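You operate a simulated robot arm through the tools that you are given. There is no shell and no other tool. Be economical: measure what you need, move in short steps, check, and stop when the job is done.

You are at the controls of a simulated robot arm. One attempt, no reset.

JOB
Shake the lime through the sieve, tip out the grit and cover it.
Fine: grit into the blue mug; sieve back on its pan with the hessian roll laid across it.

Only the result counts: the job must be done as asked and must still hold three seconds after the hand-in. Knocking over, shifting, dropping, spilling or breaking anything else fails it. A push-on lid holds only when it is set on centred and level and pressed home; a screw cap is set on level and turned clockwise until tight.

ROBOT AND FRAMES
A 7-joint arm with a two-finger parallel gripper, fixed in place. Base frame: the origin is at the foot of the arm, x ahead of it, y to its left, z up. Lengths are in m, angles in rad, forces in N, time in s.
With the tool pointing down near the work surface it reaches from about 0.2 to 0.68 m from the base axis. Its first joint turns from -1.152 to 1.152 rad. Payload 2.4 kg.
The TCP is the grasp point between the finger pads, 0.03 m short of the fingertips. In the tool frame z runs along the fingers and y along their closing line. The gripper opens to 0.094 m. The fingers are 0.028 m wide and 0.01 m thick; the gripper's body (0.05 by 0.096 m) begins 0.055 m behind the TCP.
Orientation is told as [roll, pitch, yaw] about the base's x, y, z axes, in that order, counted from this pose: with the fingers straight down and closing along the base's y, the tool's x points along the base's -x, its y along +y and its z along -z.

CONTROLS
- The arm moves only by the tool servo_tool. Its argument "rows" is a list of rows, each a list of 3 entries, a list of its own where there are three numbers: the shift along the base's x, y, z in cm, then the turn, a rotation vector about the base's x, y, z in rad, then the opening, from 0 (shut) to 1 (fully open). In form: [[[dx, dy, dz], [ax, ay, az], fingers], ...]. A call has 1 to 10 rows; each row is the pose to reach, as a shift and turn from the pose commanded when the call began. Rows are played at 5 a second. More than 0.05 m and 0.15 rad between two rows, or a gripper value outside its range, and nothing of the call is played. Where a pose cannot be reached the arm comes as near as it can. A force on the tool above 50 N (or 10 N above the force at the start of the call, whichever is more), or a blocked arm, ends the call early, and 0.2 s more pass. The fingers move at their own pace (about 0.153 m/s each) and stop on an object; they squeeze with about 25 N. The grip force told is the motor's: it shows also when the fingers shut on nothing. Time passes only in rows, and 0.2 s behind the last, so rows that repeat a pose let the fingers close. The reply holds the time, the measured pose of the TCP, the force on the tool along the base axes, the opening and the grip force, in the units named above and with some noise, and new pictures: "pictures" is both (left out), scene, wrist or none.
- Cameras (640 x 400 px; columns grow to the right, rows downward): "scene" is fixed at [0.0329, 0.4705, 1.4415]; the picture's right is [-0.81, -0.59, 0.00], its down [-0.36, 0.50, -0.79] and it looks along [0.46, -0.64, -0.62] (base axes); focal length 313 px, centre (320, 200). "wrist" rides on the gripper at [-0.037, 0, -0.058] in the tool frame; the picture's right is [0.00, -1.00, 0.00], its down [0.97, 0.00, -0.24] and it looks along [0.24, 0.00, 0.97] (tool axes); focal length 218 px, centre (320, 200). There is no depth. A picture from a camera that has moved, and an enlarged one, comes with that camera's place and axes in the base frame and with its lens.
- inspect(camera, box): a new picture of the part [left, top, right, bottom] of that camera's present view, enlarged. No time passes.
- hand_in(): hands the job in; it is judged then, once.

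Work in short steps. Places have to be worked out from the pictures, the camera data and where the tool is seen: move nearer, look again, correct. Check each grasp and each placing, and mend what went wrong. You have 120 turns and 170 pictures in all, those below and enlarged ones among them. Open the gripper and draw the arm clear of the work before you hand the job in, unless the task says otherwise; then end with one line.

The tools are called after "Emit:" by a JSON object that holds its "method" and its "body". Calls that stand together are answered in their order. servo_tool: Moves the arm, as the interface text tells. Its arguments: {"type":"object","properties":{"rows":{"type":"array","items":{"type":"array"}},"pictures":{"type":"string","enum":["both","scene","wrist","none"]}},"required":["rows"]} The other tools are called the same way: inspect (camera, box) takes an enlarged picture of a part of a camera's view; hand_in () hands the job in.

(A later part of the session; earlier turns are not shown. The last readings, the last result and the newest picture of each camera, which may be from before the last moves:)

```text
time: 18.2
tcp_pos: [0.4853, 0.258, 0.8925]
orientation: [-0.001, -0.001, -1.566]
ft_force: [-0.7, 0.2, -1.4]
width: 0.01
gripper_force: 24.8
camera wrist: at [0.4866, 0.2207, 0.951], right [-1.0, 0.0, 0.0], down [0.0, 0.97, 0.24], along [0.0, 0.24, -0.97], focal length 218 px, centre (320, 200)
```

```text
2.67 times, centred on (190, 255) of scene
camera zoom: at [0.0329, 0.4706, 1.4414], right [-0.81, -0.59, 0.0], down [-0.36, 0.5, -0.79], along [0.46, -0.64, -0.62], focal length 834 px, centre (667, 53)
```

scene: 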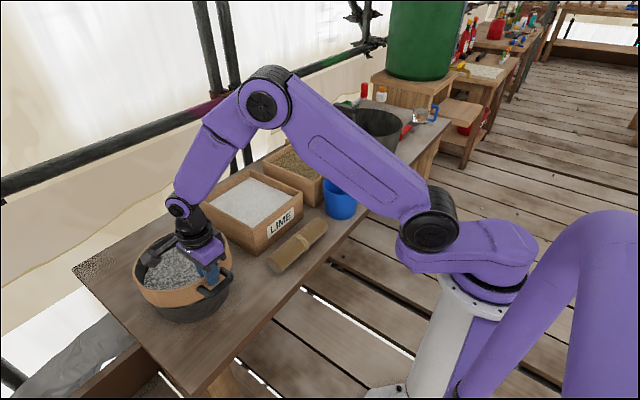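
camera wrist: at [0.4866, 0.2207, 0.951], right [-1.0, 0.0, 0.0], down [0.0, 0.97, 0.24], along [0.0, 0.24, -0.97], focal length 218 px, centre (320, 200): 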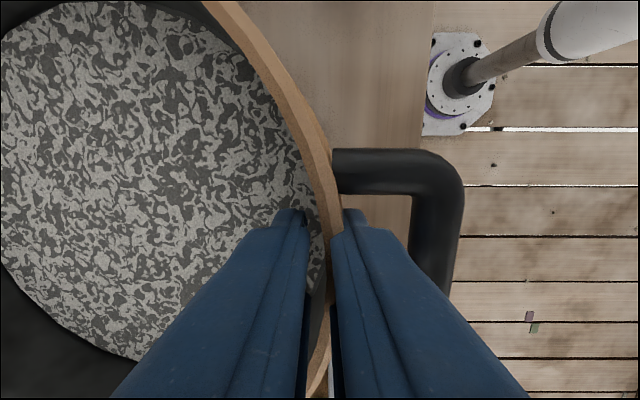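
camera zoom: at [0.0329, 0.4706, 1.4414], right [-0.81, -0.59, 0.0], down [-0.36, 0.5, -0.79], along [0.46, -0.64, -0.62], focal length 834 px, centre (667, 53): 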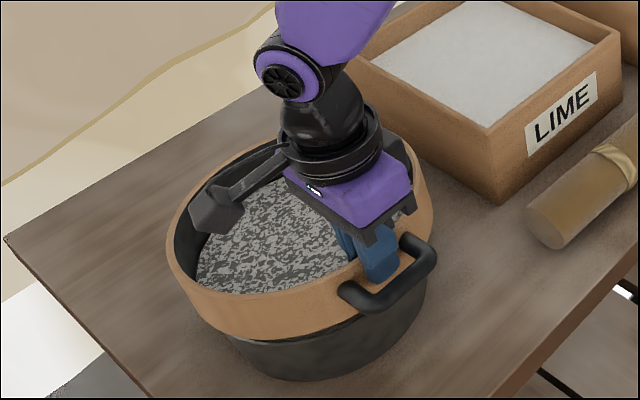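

It sagged slightly, and the far side may still be touching. I'll lift 3 cm more and compare.

Emit:
{"method": "servo_tool", "body": {"rows": [[[0, 0, 0.8], [0, 0, 0], 0], [[0, 0, 1.6], [0, 0, 0], 0], [[0, 0, 2.4], [0, 0, 0], 0], [[0, 0, 3.2], [0, 0, 0], 0], [[0, 0, 3.2], [0, 0, 0], 0]]}}

Emit:
{"method": "inspect", "body": {"camera": "scene", "box": [110, 180, 270, 330]}}

```text
time: 19.4
tcp_pos: [0.485, 0.259, 0.925]
orientation: [0.0, -0.001, -1.567]
ft_force: [-0.4, 0.1, -3.0]
width: 0.0099
gripper_force: 25.1
camera wrist: at [0.4866, 0.2208, 0.9833], right [-1.0, 0.0, 0.0], down [0.0, 0.97, 0.24], along [0.0, 0.24, -0.97], focal length 218 px, centre (320, 200)
```

scene: 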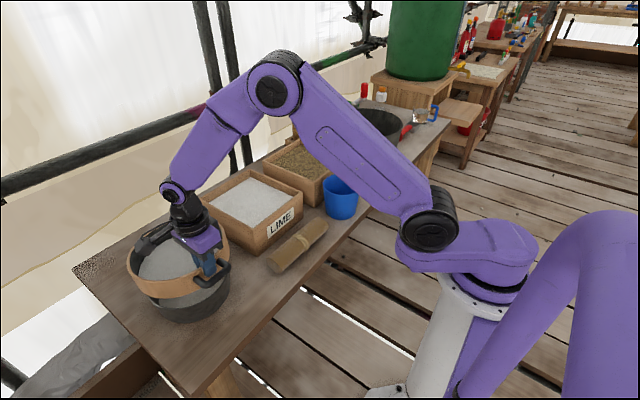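
wrist: 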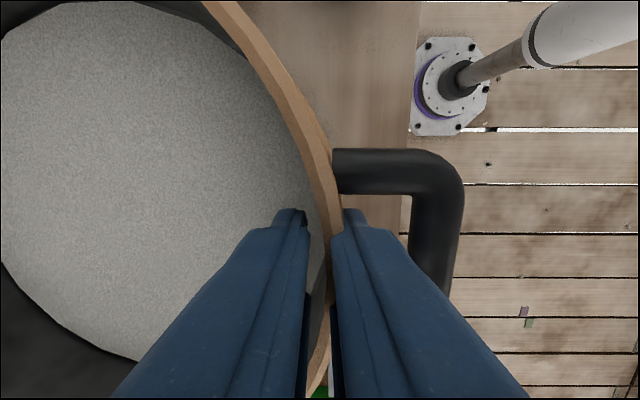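

```text
2.67 times, centred on (190, 255) of scene
camera zoom: at [0.0329, 0.4706, 1.4414], right [-0.81, -0.59, 0.0], down [-0.36, 0.5, -0.79], along [0.46, -0.64, -0.62], focal length 834 px, centre (667, 53)
```

zoom: 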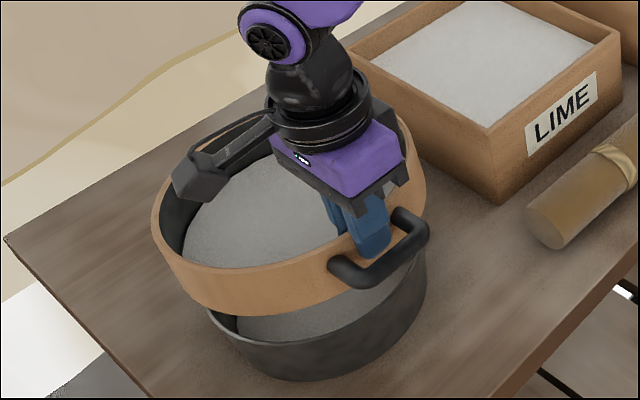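

The sieve is now held level and clear of the pan, and its content has changed to an even grey. I'll look at it closely.

Emit:
{"method": "inspect", "body": {"camera": "wrist", "box": [0, 0, 320, 200]}}

Emit:
{"method": "inspect", "body": {"camera": "scene", "box": [140, 220, 240, 320]}}

```text
2.00 times, centred on (160, 100) of wrist
camera zoom: at [0.4866, 0.2208, 0.9833], right [-1.0, 0.0, 0.0], down [0.0, 0.97, 0.24], along [0.0, 0.24, -0.97], focal length 436 px, centre (640, 400)
```

zoom: 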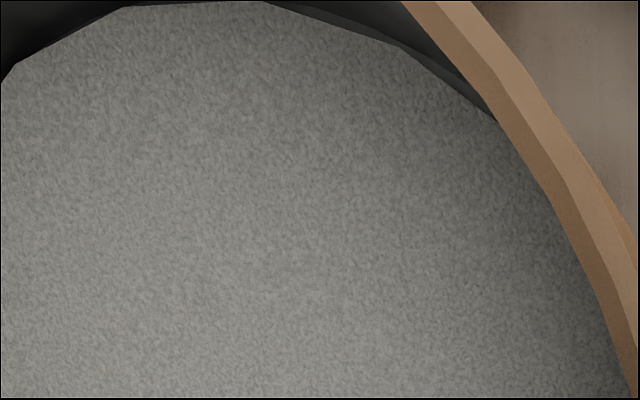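

```text
4.00 times, centred on (190, 270) of scene
camera zoom: at [0.0329, 0.4706, 1.4414], right [-0.81, -0.59, 0.0], down [-0.36, 0.5, -0.79], along [0.46, -0.64, -0.62], focal length 1250 px, centre (840, -80)
```

zoom: 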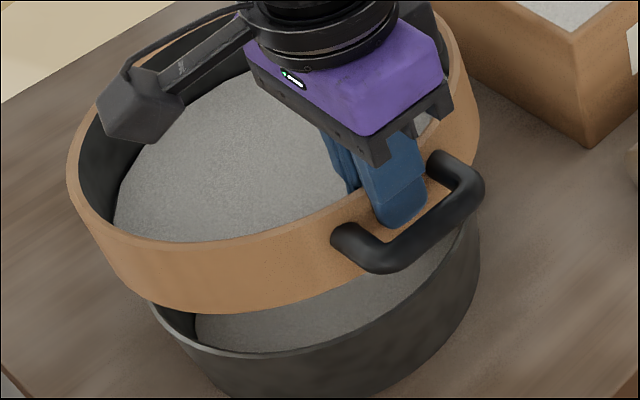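

It looks like fine lime in the pan and grit left in the sieve. I'll add a few gentle side-to-side shakes over the pan to finish the sieving.

Emit:
{"method": "servo_tool", "body": {"rows": [[[0, 1.5, 0], [0, 0, 0], 0], [[0, -1.5, 0], [0, 0, 0], 0], [[0, 1.5, 0], [0, 0, 0], 0], [[0, -1.5, 0], [0, 0, 0], 0], [[0, 1.5, 0], [0, 0, 0], 0], [[0, -1.5, 0], [0, 0, 0], 0], [[0, 1.5, 0], [0, 0, 0], 0], [[0, -1.5, 0], [0, 0, 0], 0], [[0, 0, 0], [0, 0, 0], 0], [[0, 0, 0], [0, 0, 0], 0]]}}

Emit:
{"method": "inspect", "body": {"camera": "scene", "box": [110, 180, 270, 330]}}

```text
time: 21.6
tcp_pos: [0.4882, 0.2571, 0.9241]
orientation: [-0.001, 0.0, -1.569]
ft_force: [-0.2, 0.3, -2.3]
width: 0.0101
gripper_force: 25.2
camera wrist: at [0.4896, 0.2197, 0.9825], right [-1.0, 0.0, 0.0], down [0.0, 0.97, 0.24], along [0.0, 0.24, -0.97], focal length 218 px, centre (320, 200)
```

scene: 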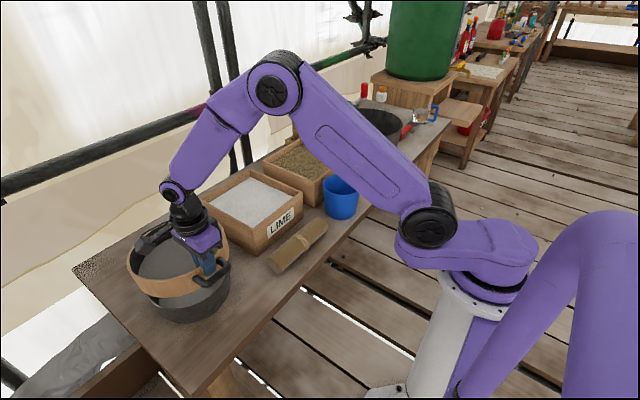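
wrist: 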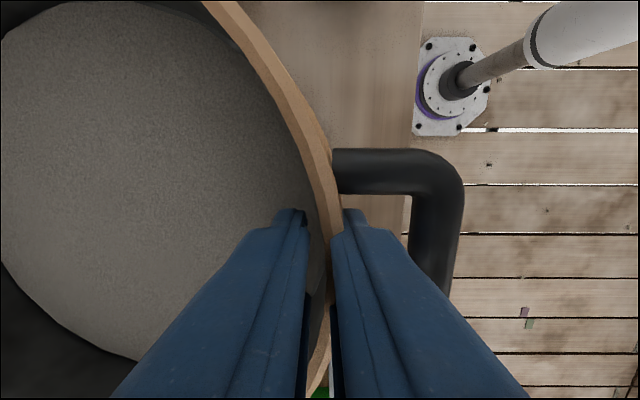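

```text
2.67 times, centred on (190, 255) of scene
camera zoom: at [0.0329, 0.4706, 1.4414], right [-0.81, -0.59, 0.0], down [-0.36, 0.5, -0.79], along [0.46, -0.64, -0.62], focal length 834 px, centre (667, 53)
```

zoom: 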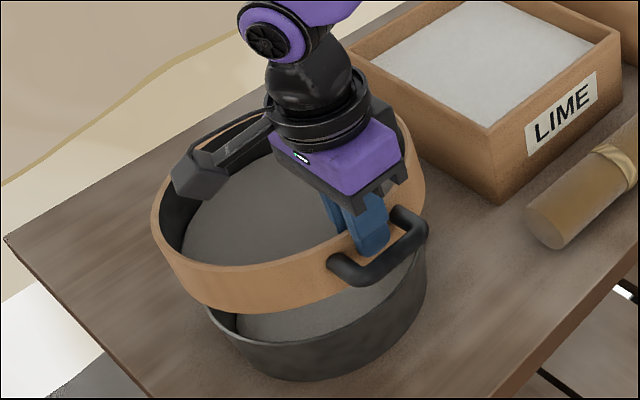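

The content is getting darker with shaking, so sieving is progressive. I'll shake again until it stops changing.

Emit:
{"method": "servo_tool", "body": {"rows": [[[0, 1.5, 0], [0, 0, 0], 0], [[0, -1.5, 0], [0, 0, 0], 0], [[0, 1.5, 0], [0, 0, 0], 0], [[0, -1.5, 0], [0, 0, 0], 0], [[0, 1.5, 0], [0, 0, 0], 0], [[0, -1.5, 0], [0, 0, 0], 0], [[0, 1.5, 0], [0, 0, 0], 0], [[0, -1.5, 0], [0, 0, 0], 0], [[0, 1.5, 0], [0, 0, 0], 0], [[0, 0, 0], [0, 0, 0], 0]], "pictures": "none"}}

Emit:
{"method": "servo_tool", "body": {"rows": [[[0, 1.5, 0], [0, 0, 0], 0], [[0, -1.5, 0], [0, 0, 0], 0], [[0, 1.5, 0], [0, 0, 0], 0], [[0, -1.5, 0], [0, 0, 0], 0], [[0, 1.5, 0], [0, 0, 0], 0], [[0, -1.5, 0], [0, 0, 0], 0], [[0, 1.5, 0], [0, 0, 0], 0], [[0, -1.5, 0], [0, 0, 0], 0], [[0, 0, 0], [0, 0, 0], 0], [[0, 0, 0], [0, 0, 0], 0]]}}

Emit:
{"method": "inspect", "body": {"camera": "scene", "box": [110, 180, 270, 330]}}

```text
time: 23.8
tcp_pos: [0.4853, 0.2575, 0.9217]
orientation: [0.0, 0.001, -1.567]
ft_force: [-0.8, 0.2, -1.7]
width: 0.01
gripper_force: 24.9
```

```text
time: 26.0
tcp_pos: [0.4855, 0.2571, 0.9242]
orientation: [0.0, -0.001, -1.568]
ft_force: [-0.8, -1.1, -2.4]
width: 0.0099
gripper_force: 24.7
camera wrist: at [0.4866, 0.2198, 0.9817], right [-1.0, 0.0, 0.0], down [0.0, 0.97, 0.24], along [0.0, 0.24, -0.97], focal length 218 px, centre (320, 200)
```

scene: 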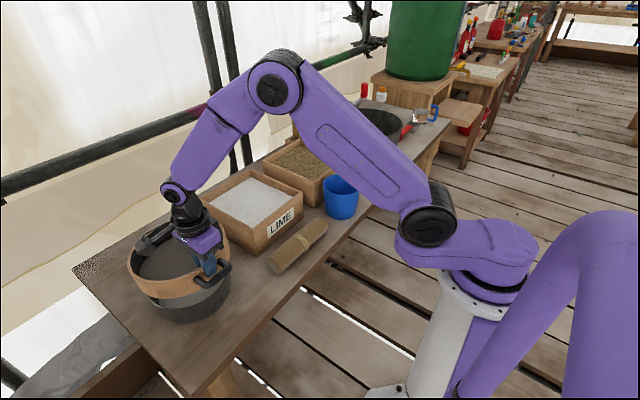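
wrist: 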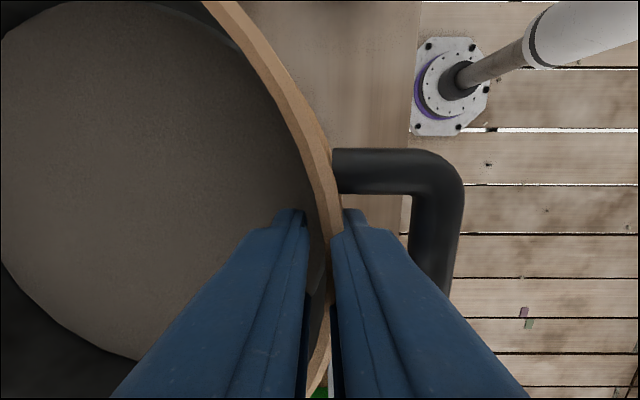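

```text
2.67 times, centred on (190, 255) of scene
camera zoom: at [0.0329, 0.4706, 1.4414], right [-0.81, -0.59, 0.0], down [-0.36, 0.5, -0.79], along [0.46, -0.64, -0.62], focal length 834 px, centre (667, 53)
```

zoom: 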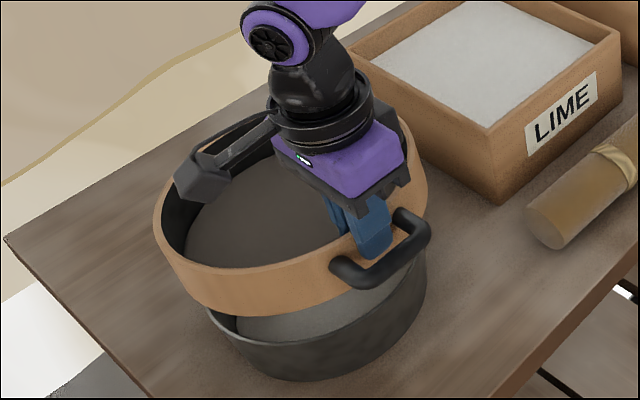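

It is darker and browner now. Two more rounds of shaking will show whether it has settled.

Emit:
{"method": "servo_tool", "body": {"rows": [[[0, 1.5, 0], [0, 0, 0], 0], [[0, -1.5, 0], [0, 0, 0], 0], [[0, 1.5, 0], [0, 0, 0], 0], [[0, -1.5, 0], [0, 0, 0], 0], [[0, 1.5, 0], [0, 0, 0], 0], [[0, -1.5, 0], [0, 0, 0], 0], [[0, 1.5, 0], [0, 0, 0], 0], [[0, -1.5, 0], [0, 0, 0], 0], [[0, 1.5, 0], [0, 0, 0], 0], [[0, 0, 0], [0, 0, 0], 0]], "pictures": "none"}}

Emit:
{"method": "servo_tool", "body": {"rows": [[[0, 1.5, 0], [0, 0, 0], 0], [[0, -1.5, 0], [0, 0, 0], 0], [[0, 1.5, 0], [0, 0, 0], 0], [[0, -1.5, 0], [0, 0, 0], 0], [[0, 1.5, 0], [0, 0, 0], 0], [[0, -1.5, 0], [0, 0, 0], 0], [[0, 1.5, 0], [0, 0, 0], 0], [[0, -1.5, 0], [0, 0, 0], 0], [[0, 0, 0], [0, 0, 0], 0], [[0, 0, 0], [0, 0, 0], 0]], "pictures": "wrist"}}

Emit:
{"method": "inspect", "body": {"camera": "scene", "box": [110, 180, 270, 330]}}

```text
time: 28.2
tcp_pos: [0.4856, 0.2599, 0.9234]
orientation: [0.0, 0.001, -1.568]
ft_force: [-0.2, 0.8, -2.5]
width: 0.0099
gripper_force: 25.2
```

```text
time: 30.4
tcp_pos: [0.4862, 0.2599, 0.9235]
orientation: [0.0, 0.002, -1.568]
ft_force: [-0.2, 0.3, -3.4]
width: 0.01
gripper_force: 25.4
camera wrist: at [0.4874, 0.2223, 0.9803], right [-1.0, 0.0, 0.0], down [0.0, 0.97, 0.24], along [0.0, 0.24, -0.97], focal length 218 px, centre (320, 200)
```

wrist: 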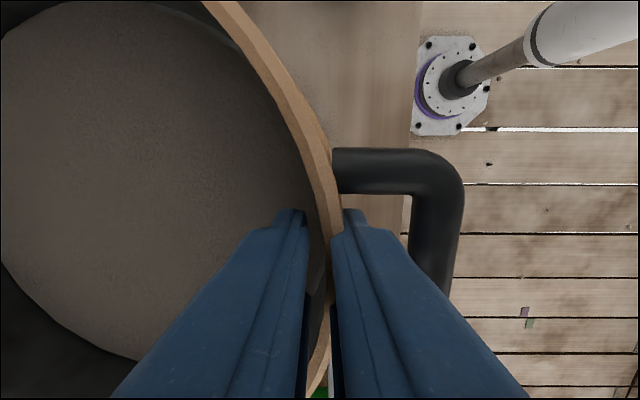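

```text
2.67 times, centred on (190, 255) of scene
camera zoom: at [0.0329, 0.4706, 1.4414], right [-0.81, -0.59, 0.0], down [-0.36, 0.5, -0.79], along [0.46, -0.64, -0.62], focal length 834 px, centre (667, 53)
```

zoom: 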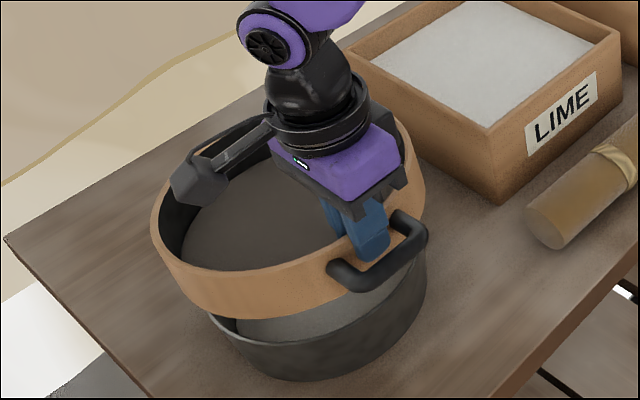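

The content has settled to brown grit, so sieving is done. I'll raise it to z ≈ 1.02 and carry it level towards the mug.

Emit:
{"method": "servo_tool", "body": {"rows": [[[0, 0, 2.5], [0, 0, 0], 0], [[0, 0, 5.5], [0, 0, 0], 0], [[-0.5, -1.5, 8.5], [0, 0, 0], 0], [[-1.3, -5, 9.5], [0, 0, 0], 0], [[-2.2, -9, 9.5], [0, 0, 0], 0], [[-3, -13, 9.5], [0, 0, 0], 0], [[-3.8, -17, 9.5], [0, 0, 0], 0], [[-4.6, -21, 9.5], [0, 0, 0], 0], [[-5.4, -24, 9.5], [0, 0, 0], 0], [[-6, -26, 9.5], [0, 0, 0], 0]], "pictures": "both"}}

```text
time: 32.6
tcp_pos: [0.4258, -0.0054, 1.0209]
orientation: [-0.001, 0.001, -1.568]
ft_force: [0.0, 0.1, -2.4]
width: 0.0099
gripper_force: 25.7
camera wrist: at [0.4277, -0.0423, 1.078], right [-1.0, 0.0, 0.0], down [0.0, 0.97, 0.24], along [0.0, 0.24, -0.97], focal length 218 px, centre (320, 200)
```

scene: 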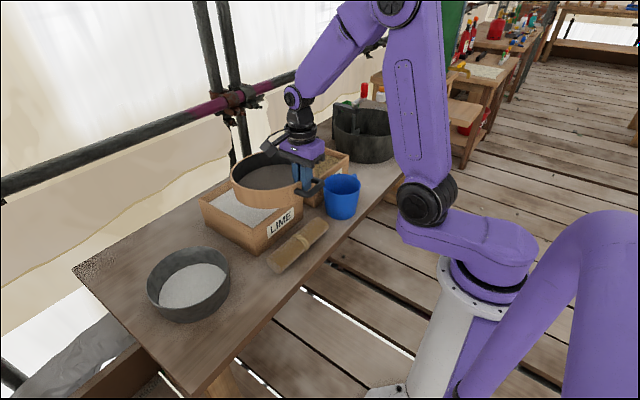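
wrist: 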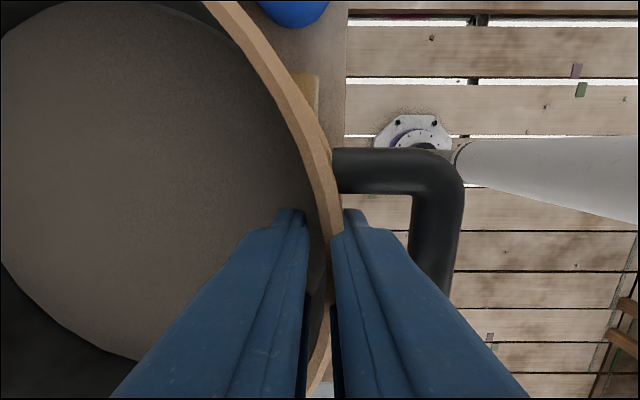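

It's held level, and white lime shows in the pan. Next I'll refine the mug and pan positions from enlarged scene views.

Emit:
{"method": "inspect", "body": {"camera": "scene", "box": [310, 160, 380, 230]}}

Emit:
{"method": "inspect", "body": {"camera": "scene", "box": [130, 230, 250, 340]}}

```text
5.71 times, centred on (345, 195) of scene
camera zoom: at [0.0329, 0.4705, 1.4415], right [-0.81, -0.59, 0.0], down [-0.36, 0.5, -0.79], along [0.46, -0.64, -0.62], focal length 1786 px, centre (177, 229)
```

zoom: 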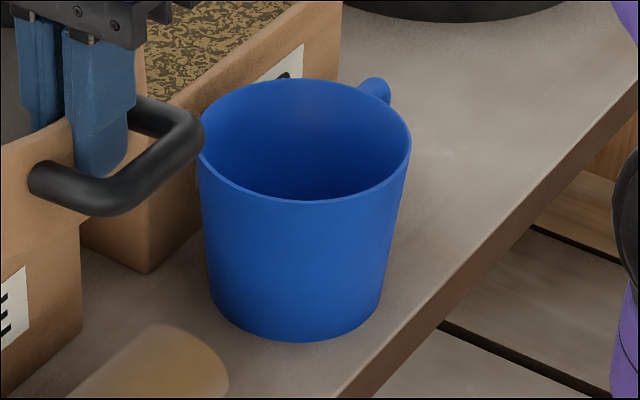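

```text
3.64 times, centred on (190, 285) of scene
camera zoom: at [0.0329, 0.4705, 1.4415], right [-0.81, -0.59, 0.0], down [-0.36, 0.5, -0.79], along [0.46, -0.64, -0.62], focal length 1137 px, centre (793, -109)
```

zoom: 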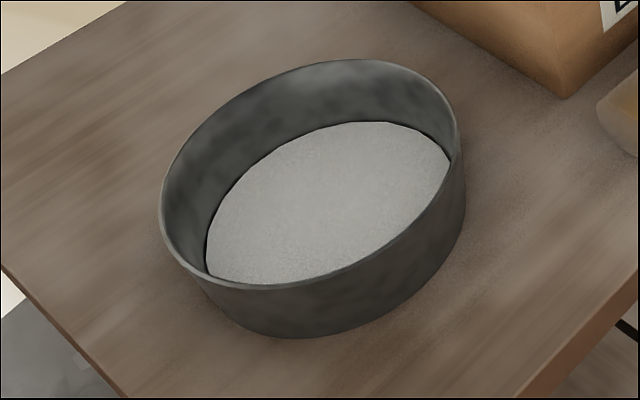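

The mug centre comes out near (0.460, -0.244), with the rim at z ≈ 0.856 and a radius of about 0.058. The pan hasn't moved. I'll carry on to place the sieve level beyond the mug, with its +y lip over the mug.

Emit:
{"method": "servo_tool", "body": {"rows": [[[-0.7, -3.8, 0.5], [0, 0, 0], 0], [[-1.4, -7.6, 1], [0, 0, 0], 0], [[-2.1, -11.4, 1], [0, 0, 0], 0], [[-2.8, -15.2, 1], [0, 0, 0], 0], [[-3.5, -19, 1], [0, 0, 0], 0], [[-4.2, -22.8, 1], [0, 0, 0], 0], [[-4.9, -26.6, 1], [0, 0, 0], 0], [[-5.7, -30.4, 1], [0, 0, 0], 0], [[-6.4, -33.9, 1], [0, 0, 0], 0], [[-6.4, -33.9, 1], [0, 0, 0], 0]]}}

```text
time: 34.8
tcp_pos: [0.3636, -0.3406, 1.0281]
orientation: [0.0, -0.001, -1.567]
ft_force: [-1.0, -0.2, -1.8]
width: 0.01
gripper_force: 25.4
camera wrist: at [0.3648, -0.3783, 1.0869], right [-1.0, 0.0, 0.0], down [0.0, 0.97, 0.24], along [0.0, 0.24, -0.97], focal length 218 px, centre (320, 200)
```

scene: 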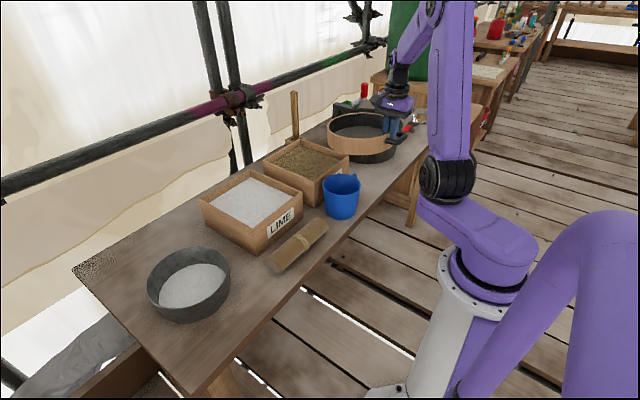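
wrist: 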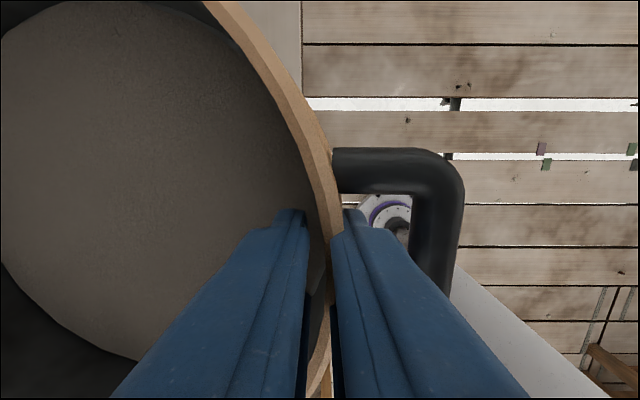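

I'm in position. I'll begin the negative roll about x to 0.6 rad, keeping the lip over the mug and lowering it to about 5 cm above the mug's rim.

Emit:
{"method": "servo_tool", "body": {"rows": [[[0, 0.1, -1.5], [-0.12, 0, 0], 0], [[0, 0.3, -3], [-0.24, 0, 0], 0], [[0, 0.6, -4], [-0.36, 0, 0], 0], [[0, 1.1, -5], [-0.48, 0, 0], 0], [[0, 1.75, -6], [-0.6, 0, 0], 0], [[0, 1.75, -6], [-0.6, 0, 0], 0]]}}

Emit:
{"method": "inspect", "body": {"camera": "scene", "box": [290, 80, 450, 230]}}

```text
time: 36.2
tcp_pos: [0.3639, -0.3229, 0.9688]
orientation: [-0.003, -0.602, -1.566]
ft_force: [0.1, 0.4, -2.3]
width: 0.01
gripper_force: 25.2
camera wrist: at [0.3658, -0.3223, 1.0368], right [-1.0, 0.0, 0.0], down [0.0, 0.94, -0.35], along [0.0, -0.35, -0.94], focal length 218 px, centre (320, 200)
```

scene: 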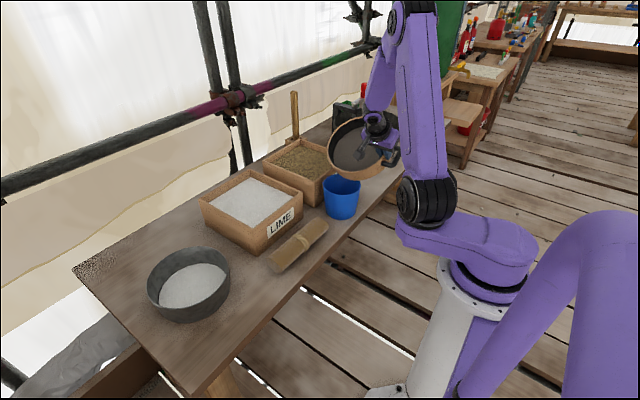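
wrist: 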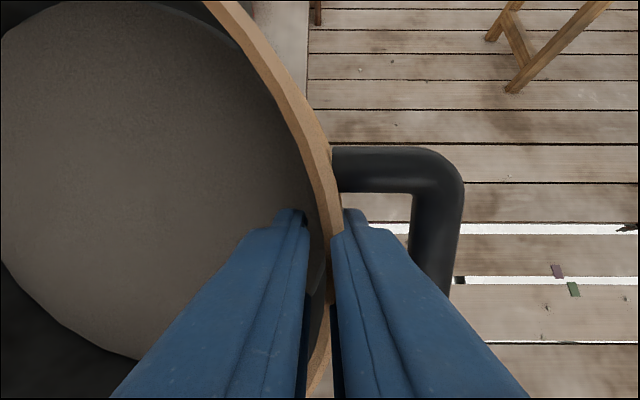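

```text
2.67 times, centred on (370, 155) of scene
camera zoom: at [0.0329, 0.4705, 1.4415], right [-0.81, -0.59, 0.0], down [-0.36, 0.5, -0.79], along [0.46, -0.64, -0.62], focal length 834 px, centre (187, 320)
```

zoom: 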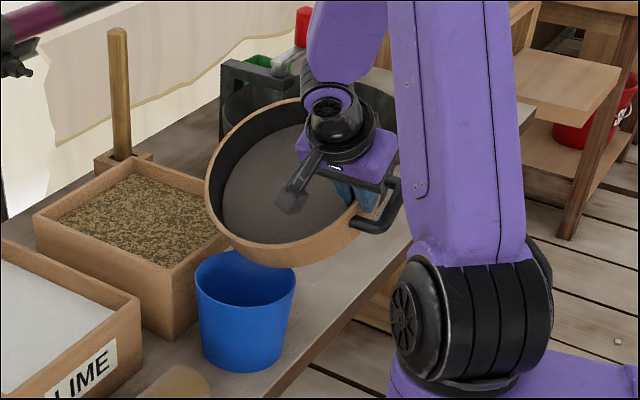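

The grip holds and the computed lip position matches the picture. I'll tilt on to 1.2 rad, keeping the lip over the mug.

Emit:
{"method": "servo_tool", "body": {"rows": [[[0, 0.7, 0.3], [-0.12, 0, 0], 0], [[0, 1.5, 1.1], [-0.24, 0, 0], 0], [[0, 2.4, 1.9], [-0.36, 0, 0], 0], [[0, 3.4, 2.5], [-0.48, 0, 0], 0], [[0, 4.5, 3], [-0.6, 0, 0], 0], [[0, 4.5, 3], [-0.6, 0, 0], 0]]}}

Emit:
{"method": "inspect", "body": {"camera": "scene", "box": [290, 80, 450, 230]}}

```text
time: 37.6
tcp_pos: [0.3625, -0.2795, 0.997]
orientation: [-0.007, -1.201, -1.564]
ft_force: [-0.6, 0.5, -1.9]
width: 0.01
gripper_force: 25.0
camera wrist: at [0.3638, -0.2391, 1.0526], right [-1.0, 0.0, 0.0], down [0.0, 0.57, -0.82], along [0.0, -0.82, -0.57], focal length 218 px, centre (320, 200)
```

scene: 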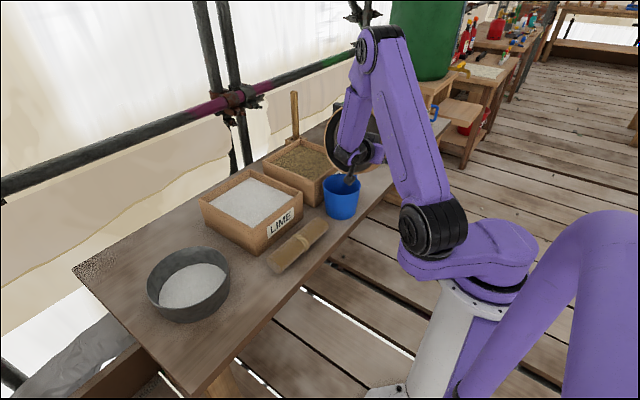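
wrist: 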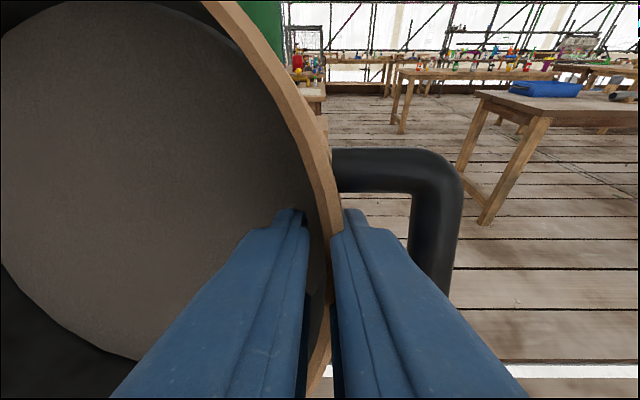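

```text
2.67 times, centred on (370, 155) of scene
camera zoom: at [0.0329, 0.4705, 1.4415], right [-0.81, -0.59, 0.0], down [-0.36, 0.5, -0.79], along [0.46, -0.64, -0.62], focal length 834 px, centre (187, 320)
```

zoom: 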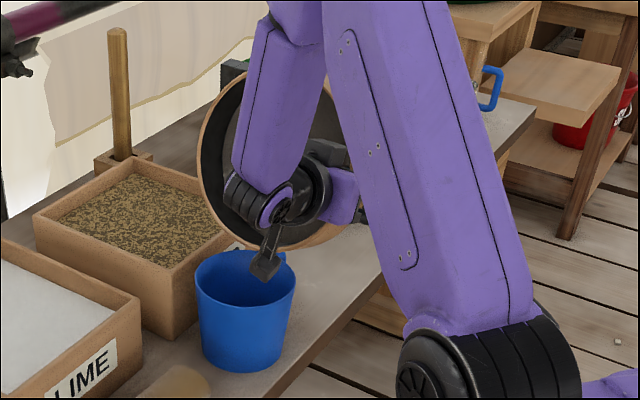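

The grit hasn't left yet at 69°, so I'll tilt further to about 1.6 rad.

Emit:
{"method": "servo_tool", "body": {"rows": [[[0, 1.2, 0.4], [-0.12, 0, 0], 0], [[0, 2.4, 0.6], [-0.24, 0, 0], 0], [[0, 3.6, 0.7], [-0.36, 0, 0], 0], [[0, 4.0, 0.7], [-0.4, 0, 0], 0], [[0, 4.0, 0.7], [-0.4, 0, 0], 0], [[0, 4.0, 0.7], [-0.4, 0, 0], 0]]}}

Emit:
{"method": "inspect", "body": {"camera": "scene", "box": [290, 80, 450, 230]}}

```text
time: 39.0
tcp_pos: [0.3631, -0.2391, 1.0043]
orientation: [-3.033, -1.542, 1.464]
ft_force: [-0.1, -0.5, -2.4]
width: 0.0098
gripper_force: 24.9
camera wrist: at [0.364, -0.1802, 1.0411], right [-1.0, 0.0, 0.0], down [0.0, 0.21, -0.98], along [0.0, -0.98, -0.21], focal length 218 px, centre (320, 200)
```

scene: 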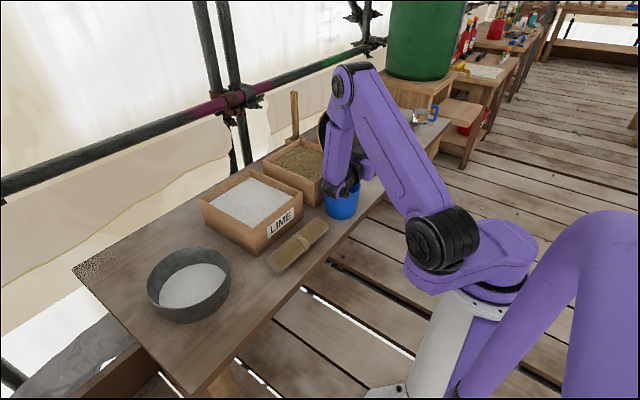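
wrist: 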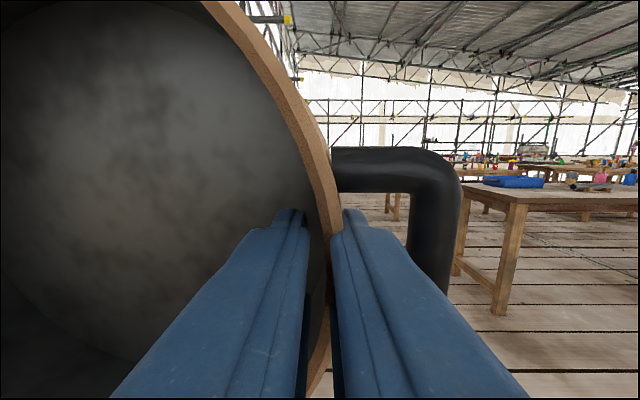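

```text
2.67 times, centred on (370, 155) of scene
camera zoom: at [0.0329, 0.4705, 1.4415], right [-0.81, -0.59, 0.0], down [-0.36, 0.5, -0.79], along [0.46, -0.64, -0.62], focal length 834 px, centre (187, 320)
```

zoom: 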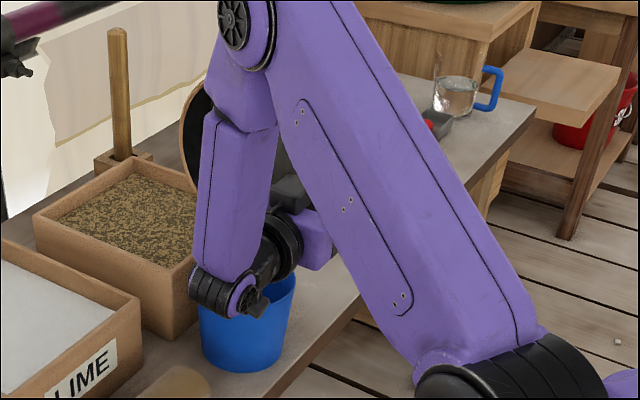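

The sieve now shows a bare mesh, so the grit has poured. I'll roll back upright along the reverse path, rising a little.

Emit:
{"method": "servo_tool", "body": {"rows": [[[0, 0, 0.2], [0, 0, 0], 0], [[0, -1.2, 0.5], [0.12, 0, 0], 0], [[0, -2.4, 0.8], [0.24, 0, 0], 0], [[0, -3.6, 1], [0.36, 0, 0], 0], [[0, -4.7, 1], [0.48, 0, 0], 0], [[0, -5.8, 1], [0.6, 0, 0], 0], [[0, -6.9, 1], [0.74, 0, 0], 0], [[0, -8, 1], [0.88, 0, 0], 0], [[0, -8.6, 1], [1.02, 0, 0], 0], [[0, -9.2, 1.5], [1.16, 0, 0], 0]], "pictures": "none"}}

Emit:
{"method": "servo_tool", "body": {"rows": [[[0, -0.3, 1], [0.13, 0, 0], 0], [[0, -0.3, 2], [0.26, 0, 0], 0], [[0, 0, 2.5], [0.35, 0, 0], 0], [[0, 0, 2.5], [0.44, 0, 0], 0], [[0, 0, 2.5], [0.44, 0, 0], 0]]}}

Emit:
{"method": "inspect", "body": {"camera": "scene", "box": [290, 80, 450, 230]}}

```text
time: 41.2
tcp_pos: [0.3615, -0.3299, 1.022]
orientation: [0.0, -0.441, -1.567]
ft_force: [-0.2, 0.1, -2.9]
width: 0.01
gripper_force: 25.2
```

```text
time: 42.4
tcp_pos: [0.3627, -0.3311, 1.0456]
orientation: [0.001, 0.003, -1.567]
ft_force: [0.6, -0.4, -2.5]
width: 0.0099
gripper_force: 25.6
camera wrist: at [0.3633, -0.3681, 1.1036], right [-1.0, 0.0, 0.0], down [0.0, 0.97, 0.24], along [0.0, 0.24, -0.97], focal length 218 px, centre (320, 200)
```

scene: 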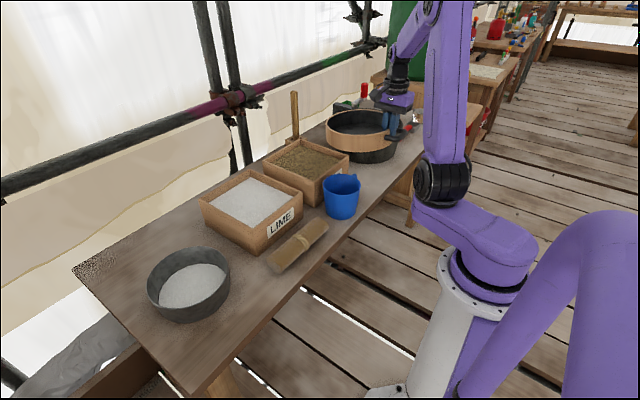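
wrist: 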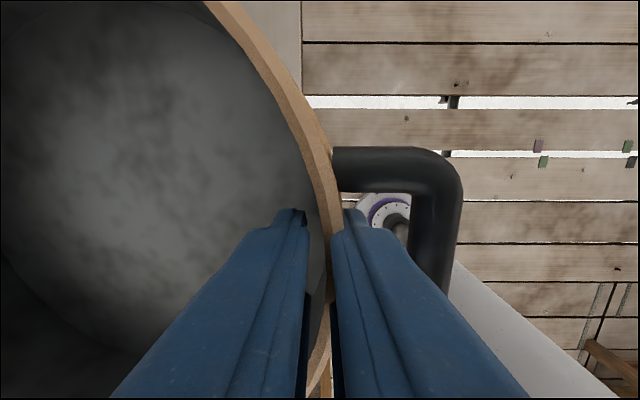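

```text
2.67 times, centred on (370, 155) of scene
camera zoom: at [0.0329, 0.4705, 1.4415], right [-0.81, -0.59, 0.0], down [-0.36, 0.5, -0.79], along [0.46, -0.64, -0.62], focal length 834 px, centre (187, 320)
```

zoom: 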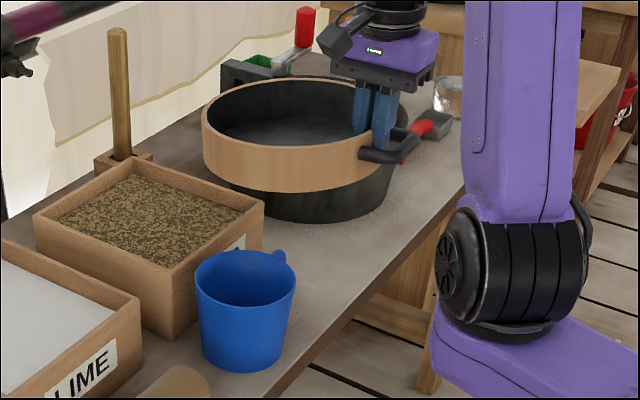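

The sieve is empty and the table is clean around the mug. By my sum of commands, the grasp pose over the pan lies (+12.4, +58.85, -18.6) cm away. I'll start back level.

Emit:
{"method": "servo_tool", "body": {"rows": [[[0.8, 3.8, 0], [0, 0, 0], 0], [[1.6, 7.6, 0], [0, 0, 0], 0], [[2.4, 11.4, 0], [0, 0, 0], 0], [[3.2, 15.2, 0], [0, 0, 0], 0], [[4, 19, 0], [0, 0, 0], 0], [[4.8, 22.8, 0], [0, 0, 0], 0], [[5.6, 26.6, 0], [0, 0, 0], 0], [[6.4, 30.4, 0], [0, 0, 0], 0], [[7.2, 34.2, 0], [0, 0, 0], 0], [[8, 38, 0], [0, 0, 0], 0]], "pictures": "scene"}}

Emit:
{"method": "inspect", "body": {"camera": "scene", "box": [310, 150, 390, 230]}}

```text
time: 44.6
tcp_pos: [0.4413, 0.0494, 1.0464]
orientation: [0.001, 0.001, -1.569]
ft_force: [0.7, -0.3, -2.9]
width: 0.0101
gripper_force: 24.8
```

scene: 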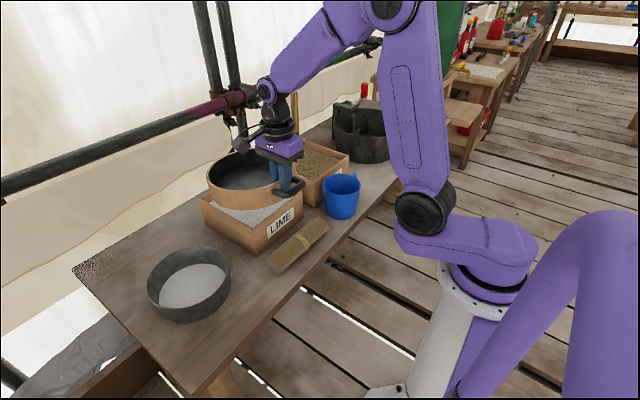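

```text
5.00 times, centred on (350, 190) of scene
camera zoom: at [0.0329, 0.4705, 1.4414], right [-0.81, -0.59, 0.0], down [-0.36, 0.5, -0.79], along [0.46, -0.64, -0.62], focal length 1563 px, centre (170, 250)
```

zoom: 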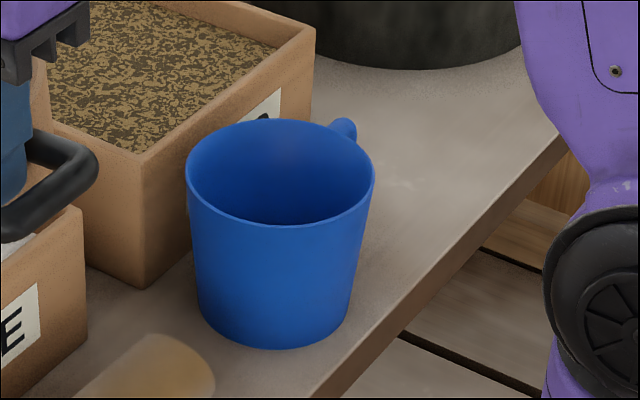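

Mug and table look clean. I'll continue to above the pan and lower partway.

Emit:
{"method": "servo_tool", "body": {"rows": [[[0.9, 4, 0], [0, 0, 0], 0], [[1.8, 8, 0], [0, 0, 0], 0], [[2.7, 12, 0], [0, 0, 0], 0], [[3.6, 16, -1], [0, 0, 0], 0], [[4.2, 19, -3], [0, 0, 0], 0], [[4.4, 20.85, -6], [0, 0, 0], 0], [[4.4, 20.85, -9], [0, 0, 0], 0], [[4.4, 20.85, -11.5], [0, 0, 0], 0], [[4.4, 20.85, -13.5], [0, 0, 0], 0], [[4.4, 20.85, -13.5], [0, 0, 0], 0]]}}

Emit:
{"method": "inspect", "body": {"camera": "scene", "box": [110, 180, 270, 330]}}

```text
time: 46.8
tcp_pos: [0.4876, 0.2581, 0.9093]
orientation: [0.001, 0.0, -1.567]
ft_force: [0.3, 0.3, -2.0]
width: 0.0101
gripper_force: 24.9
camera wrist: at [0.4871, 0.2203, 0.9671], right [-1.0, 0.0, 0.0], down [0.0, 0.97, 0.24], along [0.0, 0.24, -0.97], focal length 218 px, centre (320, 200)
```

scene: 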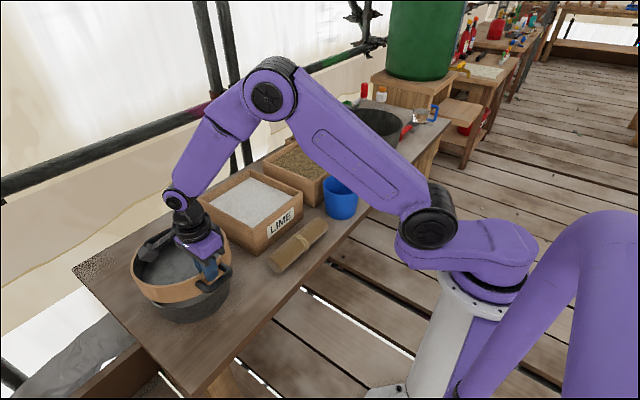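
wrist: 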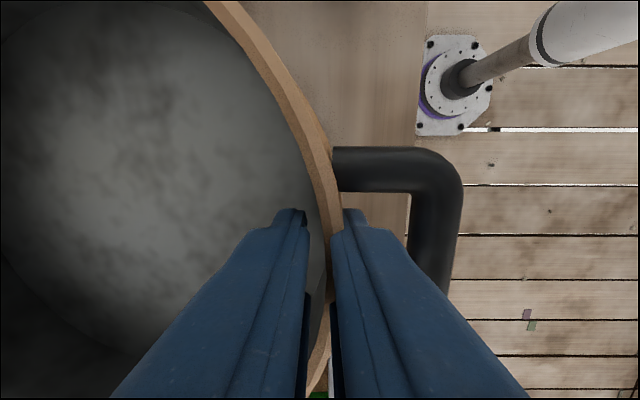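

```text
2.67 times, centred on (190, 255) of scene
camera zoom: at [0.0329, 0.4706, 1.4414], right [-0.81, -0.59, 0.0], down [-0.36, 0.5, -0.79], along [0.46, -0.64, -0.62], focal length 834 px, centre (667, 53)
```

zoom: 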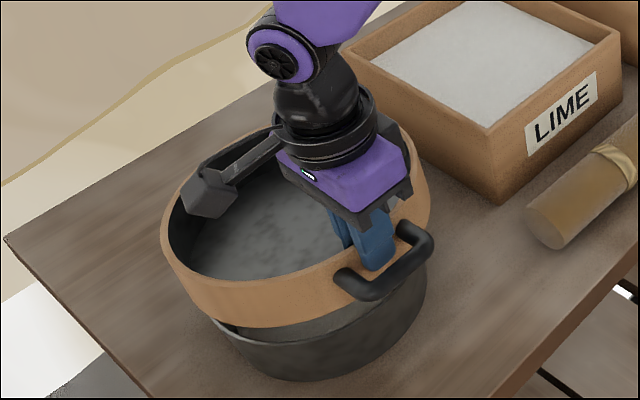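

The sieve hangs about 0.12 rad low on its far side, from slip at lift-off. I'll tilt the tool -0.12 rad about y to level it, then check.

Emit:
{"method": "servo_tool", "body": {"rows": [[[0, 0, 0], [0, -0.06, 0], 0], [[0, 0, 0], [0, -0.12, 0], 0], [[0, 0, -1], [0, -0.12, 0], 0], [[0, 0, -2], [0, -0.12, 0], 0], [[0, 0, -2], [0, -0.12, 0], 0]]}}

Emit:
{"method": "inspect", "body": {"camera": "scene", "box": [110, 180, 270, 330]}}

```text
time: 48.0
tcp_pos: [0.4854, 0.258, 0.892]
orientation: [0.121, 0.001, -1.566]
ft_force: [0.4, 0.2, -2.3]
width: 0.0101
gripper_force: 24.9
camera wrist: at [0.4806, 0.221, 0.948], right [-0.99, 0.0, -0.12], down [-0.03, 0.97, 0.24], along [0.12, 0.24, -0.96], focal length 218 px, centre (320, 200)
```

scene: 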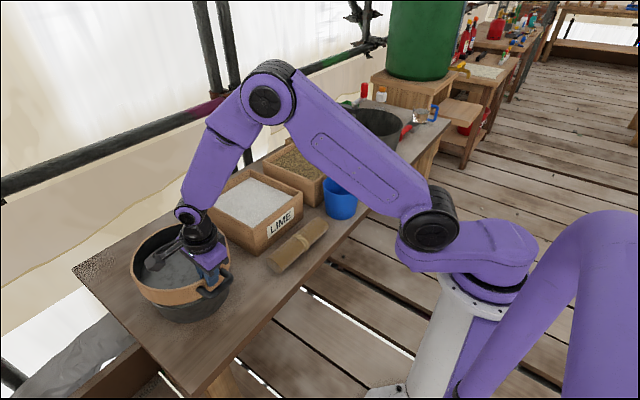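
wrist: 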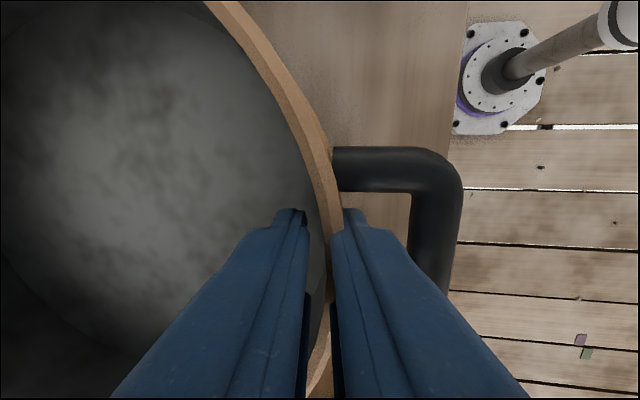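

```text
2.67 times, centred on (190, 255) of scene
camera zoom: at [0.0329, 0.4706, 1.4414], right [-0.81, -0.59, 0.0], down [-0.36, 0.5, -0.79], along [0.46, -0.64, -0.62], focal length 834 px, centre (667, 53)
```

zoom: 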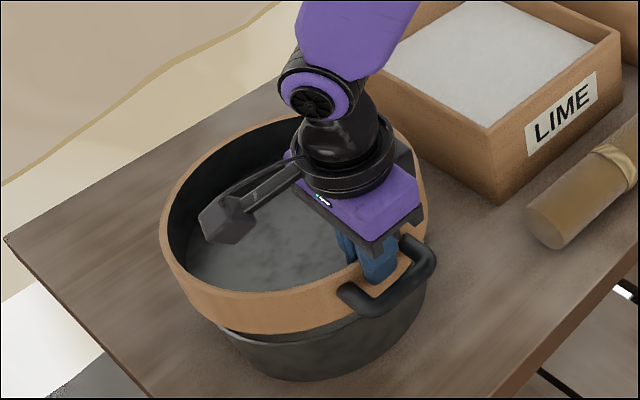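

The sieve looks level about 3 cm above seating. I'll lower slowly and watch the force.

Emit:
{"method": "servo_tool", "body": {"rows": [[[0, 0, -1], [0, 0, 0], 0], [[0, 0, -1.8], [0, 0, 0], 0], [[0, 0, -2.4], [0, 0, 0], 0], [[0, 0, -2.8], [0, 0, 0], 0], [[0, 0, -3.1], [0, 0, 0], 0]]}}

Emit:
{"method": "inspect", "body": {"camera": "scene", "box": [110, 180, 270, 330]}}

```text
time: 49.2
tcp_pos: [0.4847, 0.2573, 0.861]
orientation: [0.119, 0.0, -1.569]
ft_force: [-2.0, -0.8, 4.8]
width: 0.0099
gripper_force: 24.4
camera wrist: at [0.48, 0.2207, 0.9179], right [-0.99, 0.0, -0.12], down [-0.03, 0.97, 0.24], along [0.12, 0.24, -0.96], focal length 218 px, centre (320, 200)
```

scene: 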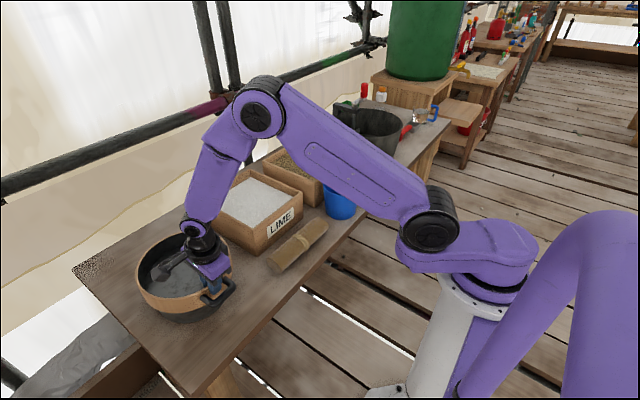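
wrist: 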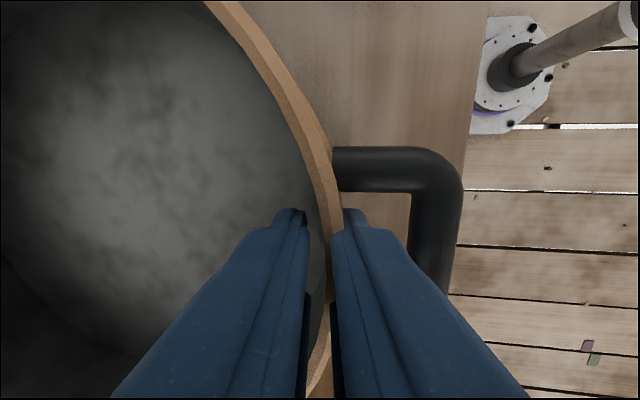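

```text
2.67 times, centred on (190, 255) of scene
camera zoom: at [0.0327, 0.4705, 1.4415], right [-0.81, -0.59, 0.0], down [-0.36, 0.5, -0.79], along [0.46, -0.64, -0.62], focal length 834 px, centre (667, 53)
```

zoom: 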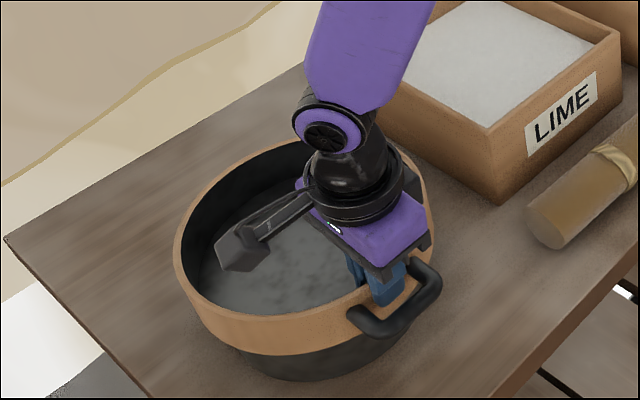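

It's seated with a light contact force. I'll open and withdraw along the tool axis, then look straight down.

Emit:
{"method": "servo_tool", "body": {"rows": [[[0, 0, 0], [0, 0, 0], 0.213], [[0, 0, 0], [0, 0, 0], 0.213], [[-0.15, 0, 1.2], [0, 0, 0], 0.213], [[-0.35, 0, 2.8], [0, 0, 0], 0.213], [[-0.6, 0, 5], [0, 0, 0], 0.213], [[-0.6, 0, 8.5], [0, 0.06, 0], 0.3], [[-0.6, 0, 12], [0, 0.12, 0], 0.5], [[-0.6, -2, 15], [0, 0.12, 0], 0.6], [[-0.6, -2, 15], [0, 0.12, 0], 0.6]]}}

Emit:
{"method": "inspect", "body": {"camera": "scene", "box": [110, 180, 270, 330]}}

```text
time: 51.2
tcp_pos: [0.4798, 0.2399, 1.0108]
orientation: [0.002, 0.002, -1.568]
ft_force: [0.5, -0.2, 0.2]
width: 0.0565
gripper_force: 0.0
camera wrist: at [0.4813, 0.2022, 1.07], right [-1.0, 0.0, 0.0], down [0.0, 0.97, 0.24], along [0.0, 0.24, -0.97], focal length 218 px, centre (320, 200)
```

scene: 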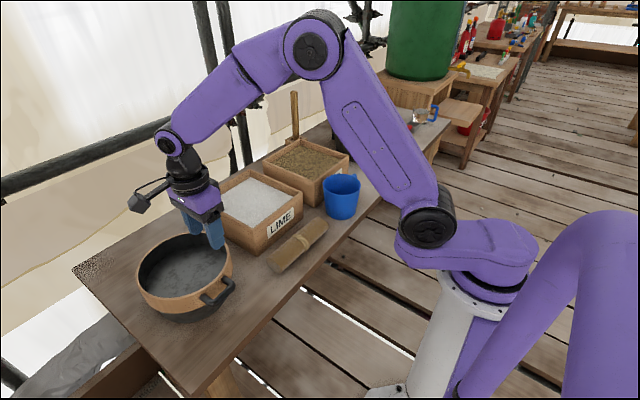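
wrist: 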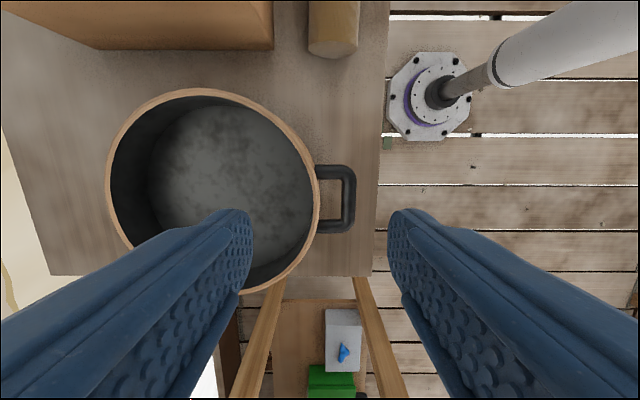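

```text
2.67 times, centred on (190, 255) of scene
camera zoom: at [0.0329, 0.4705, 1.4415], right [-0.81, -0.59, 0.0], down [-0.36, 0.5, -0.79], along [0.46, -0.64, -0.62], focal length 834 px, centre (667, 53)
```

zoom: 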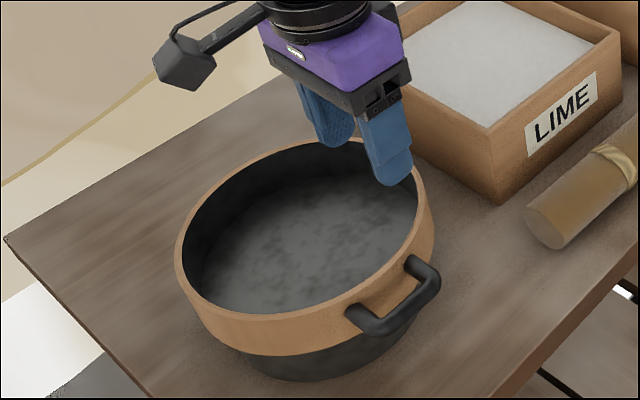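

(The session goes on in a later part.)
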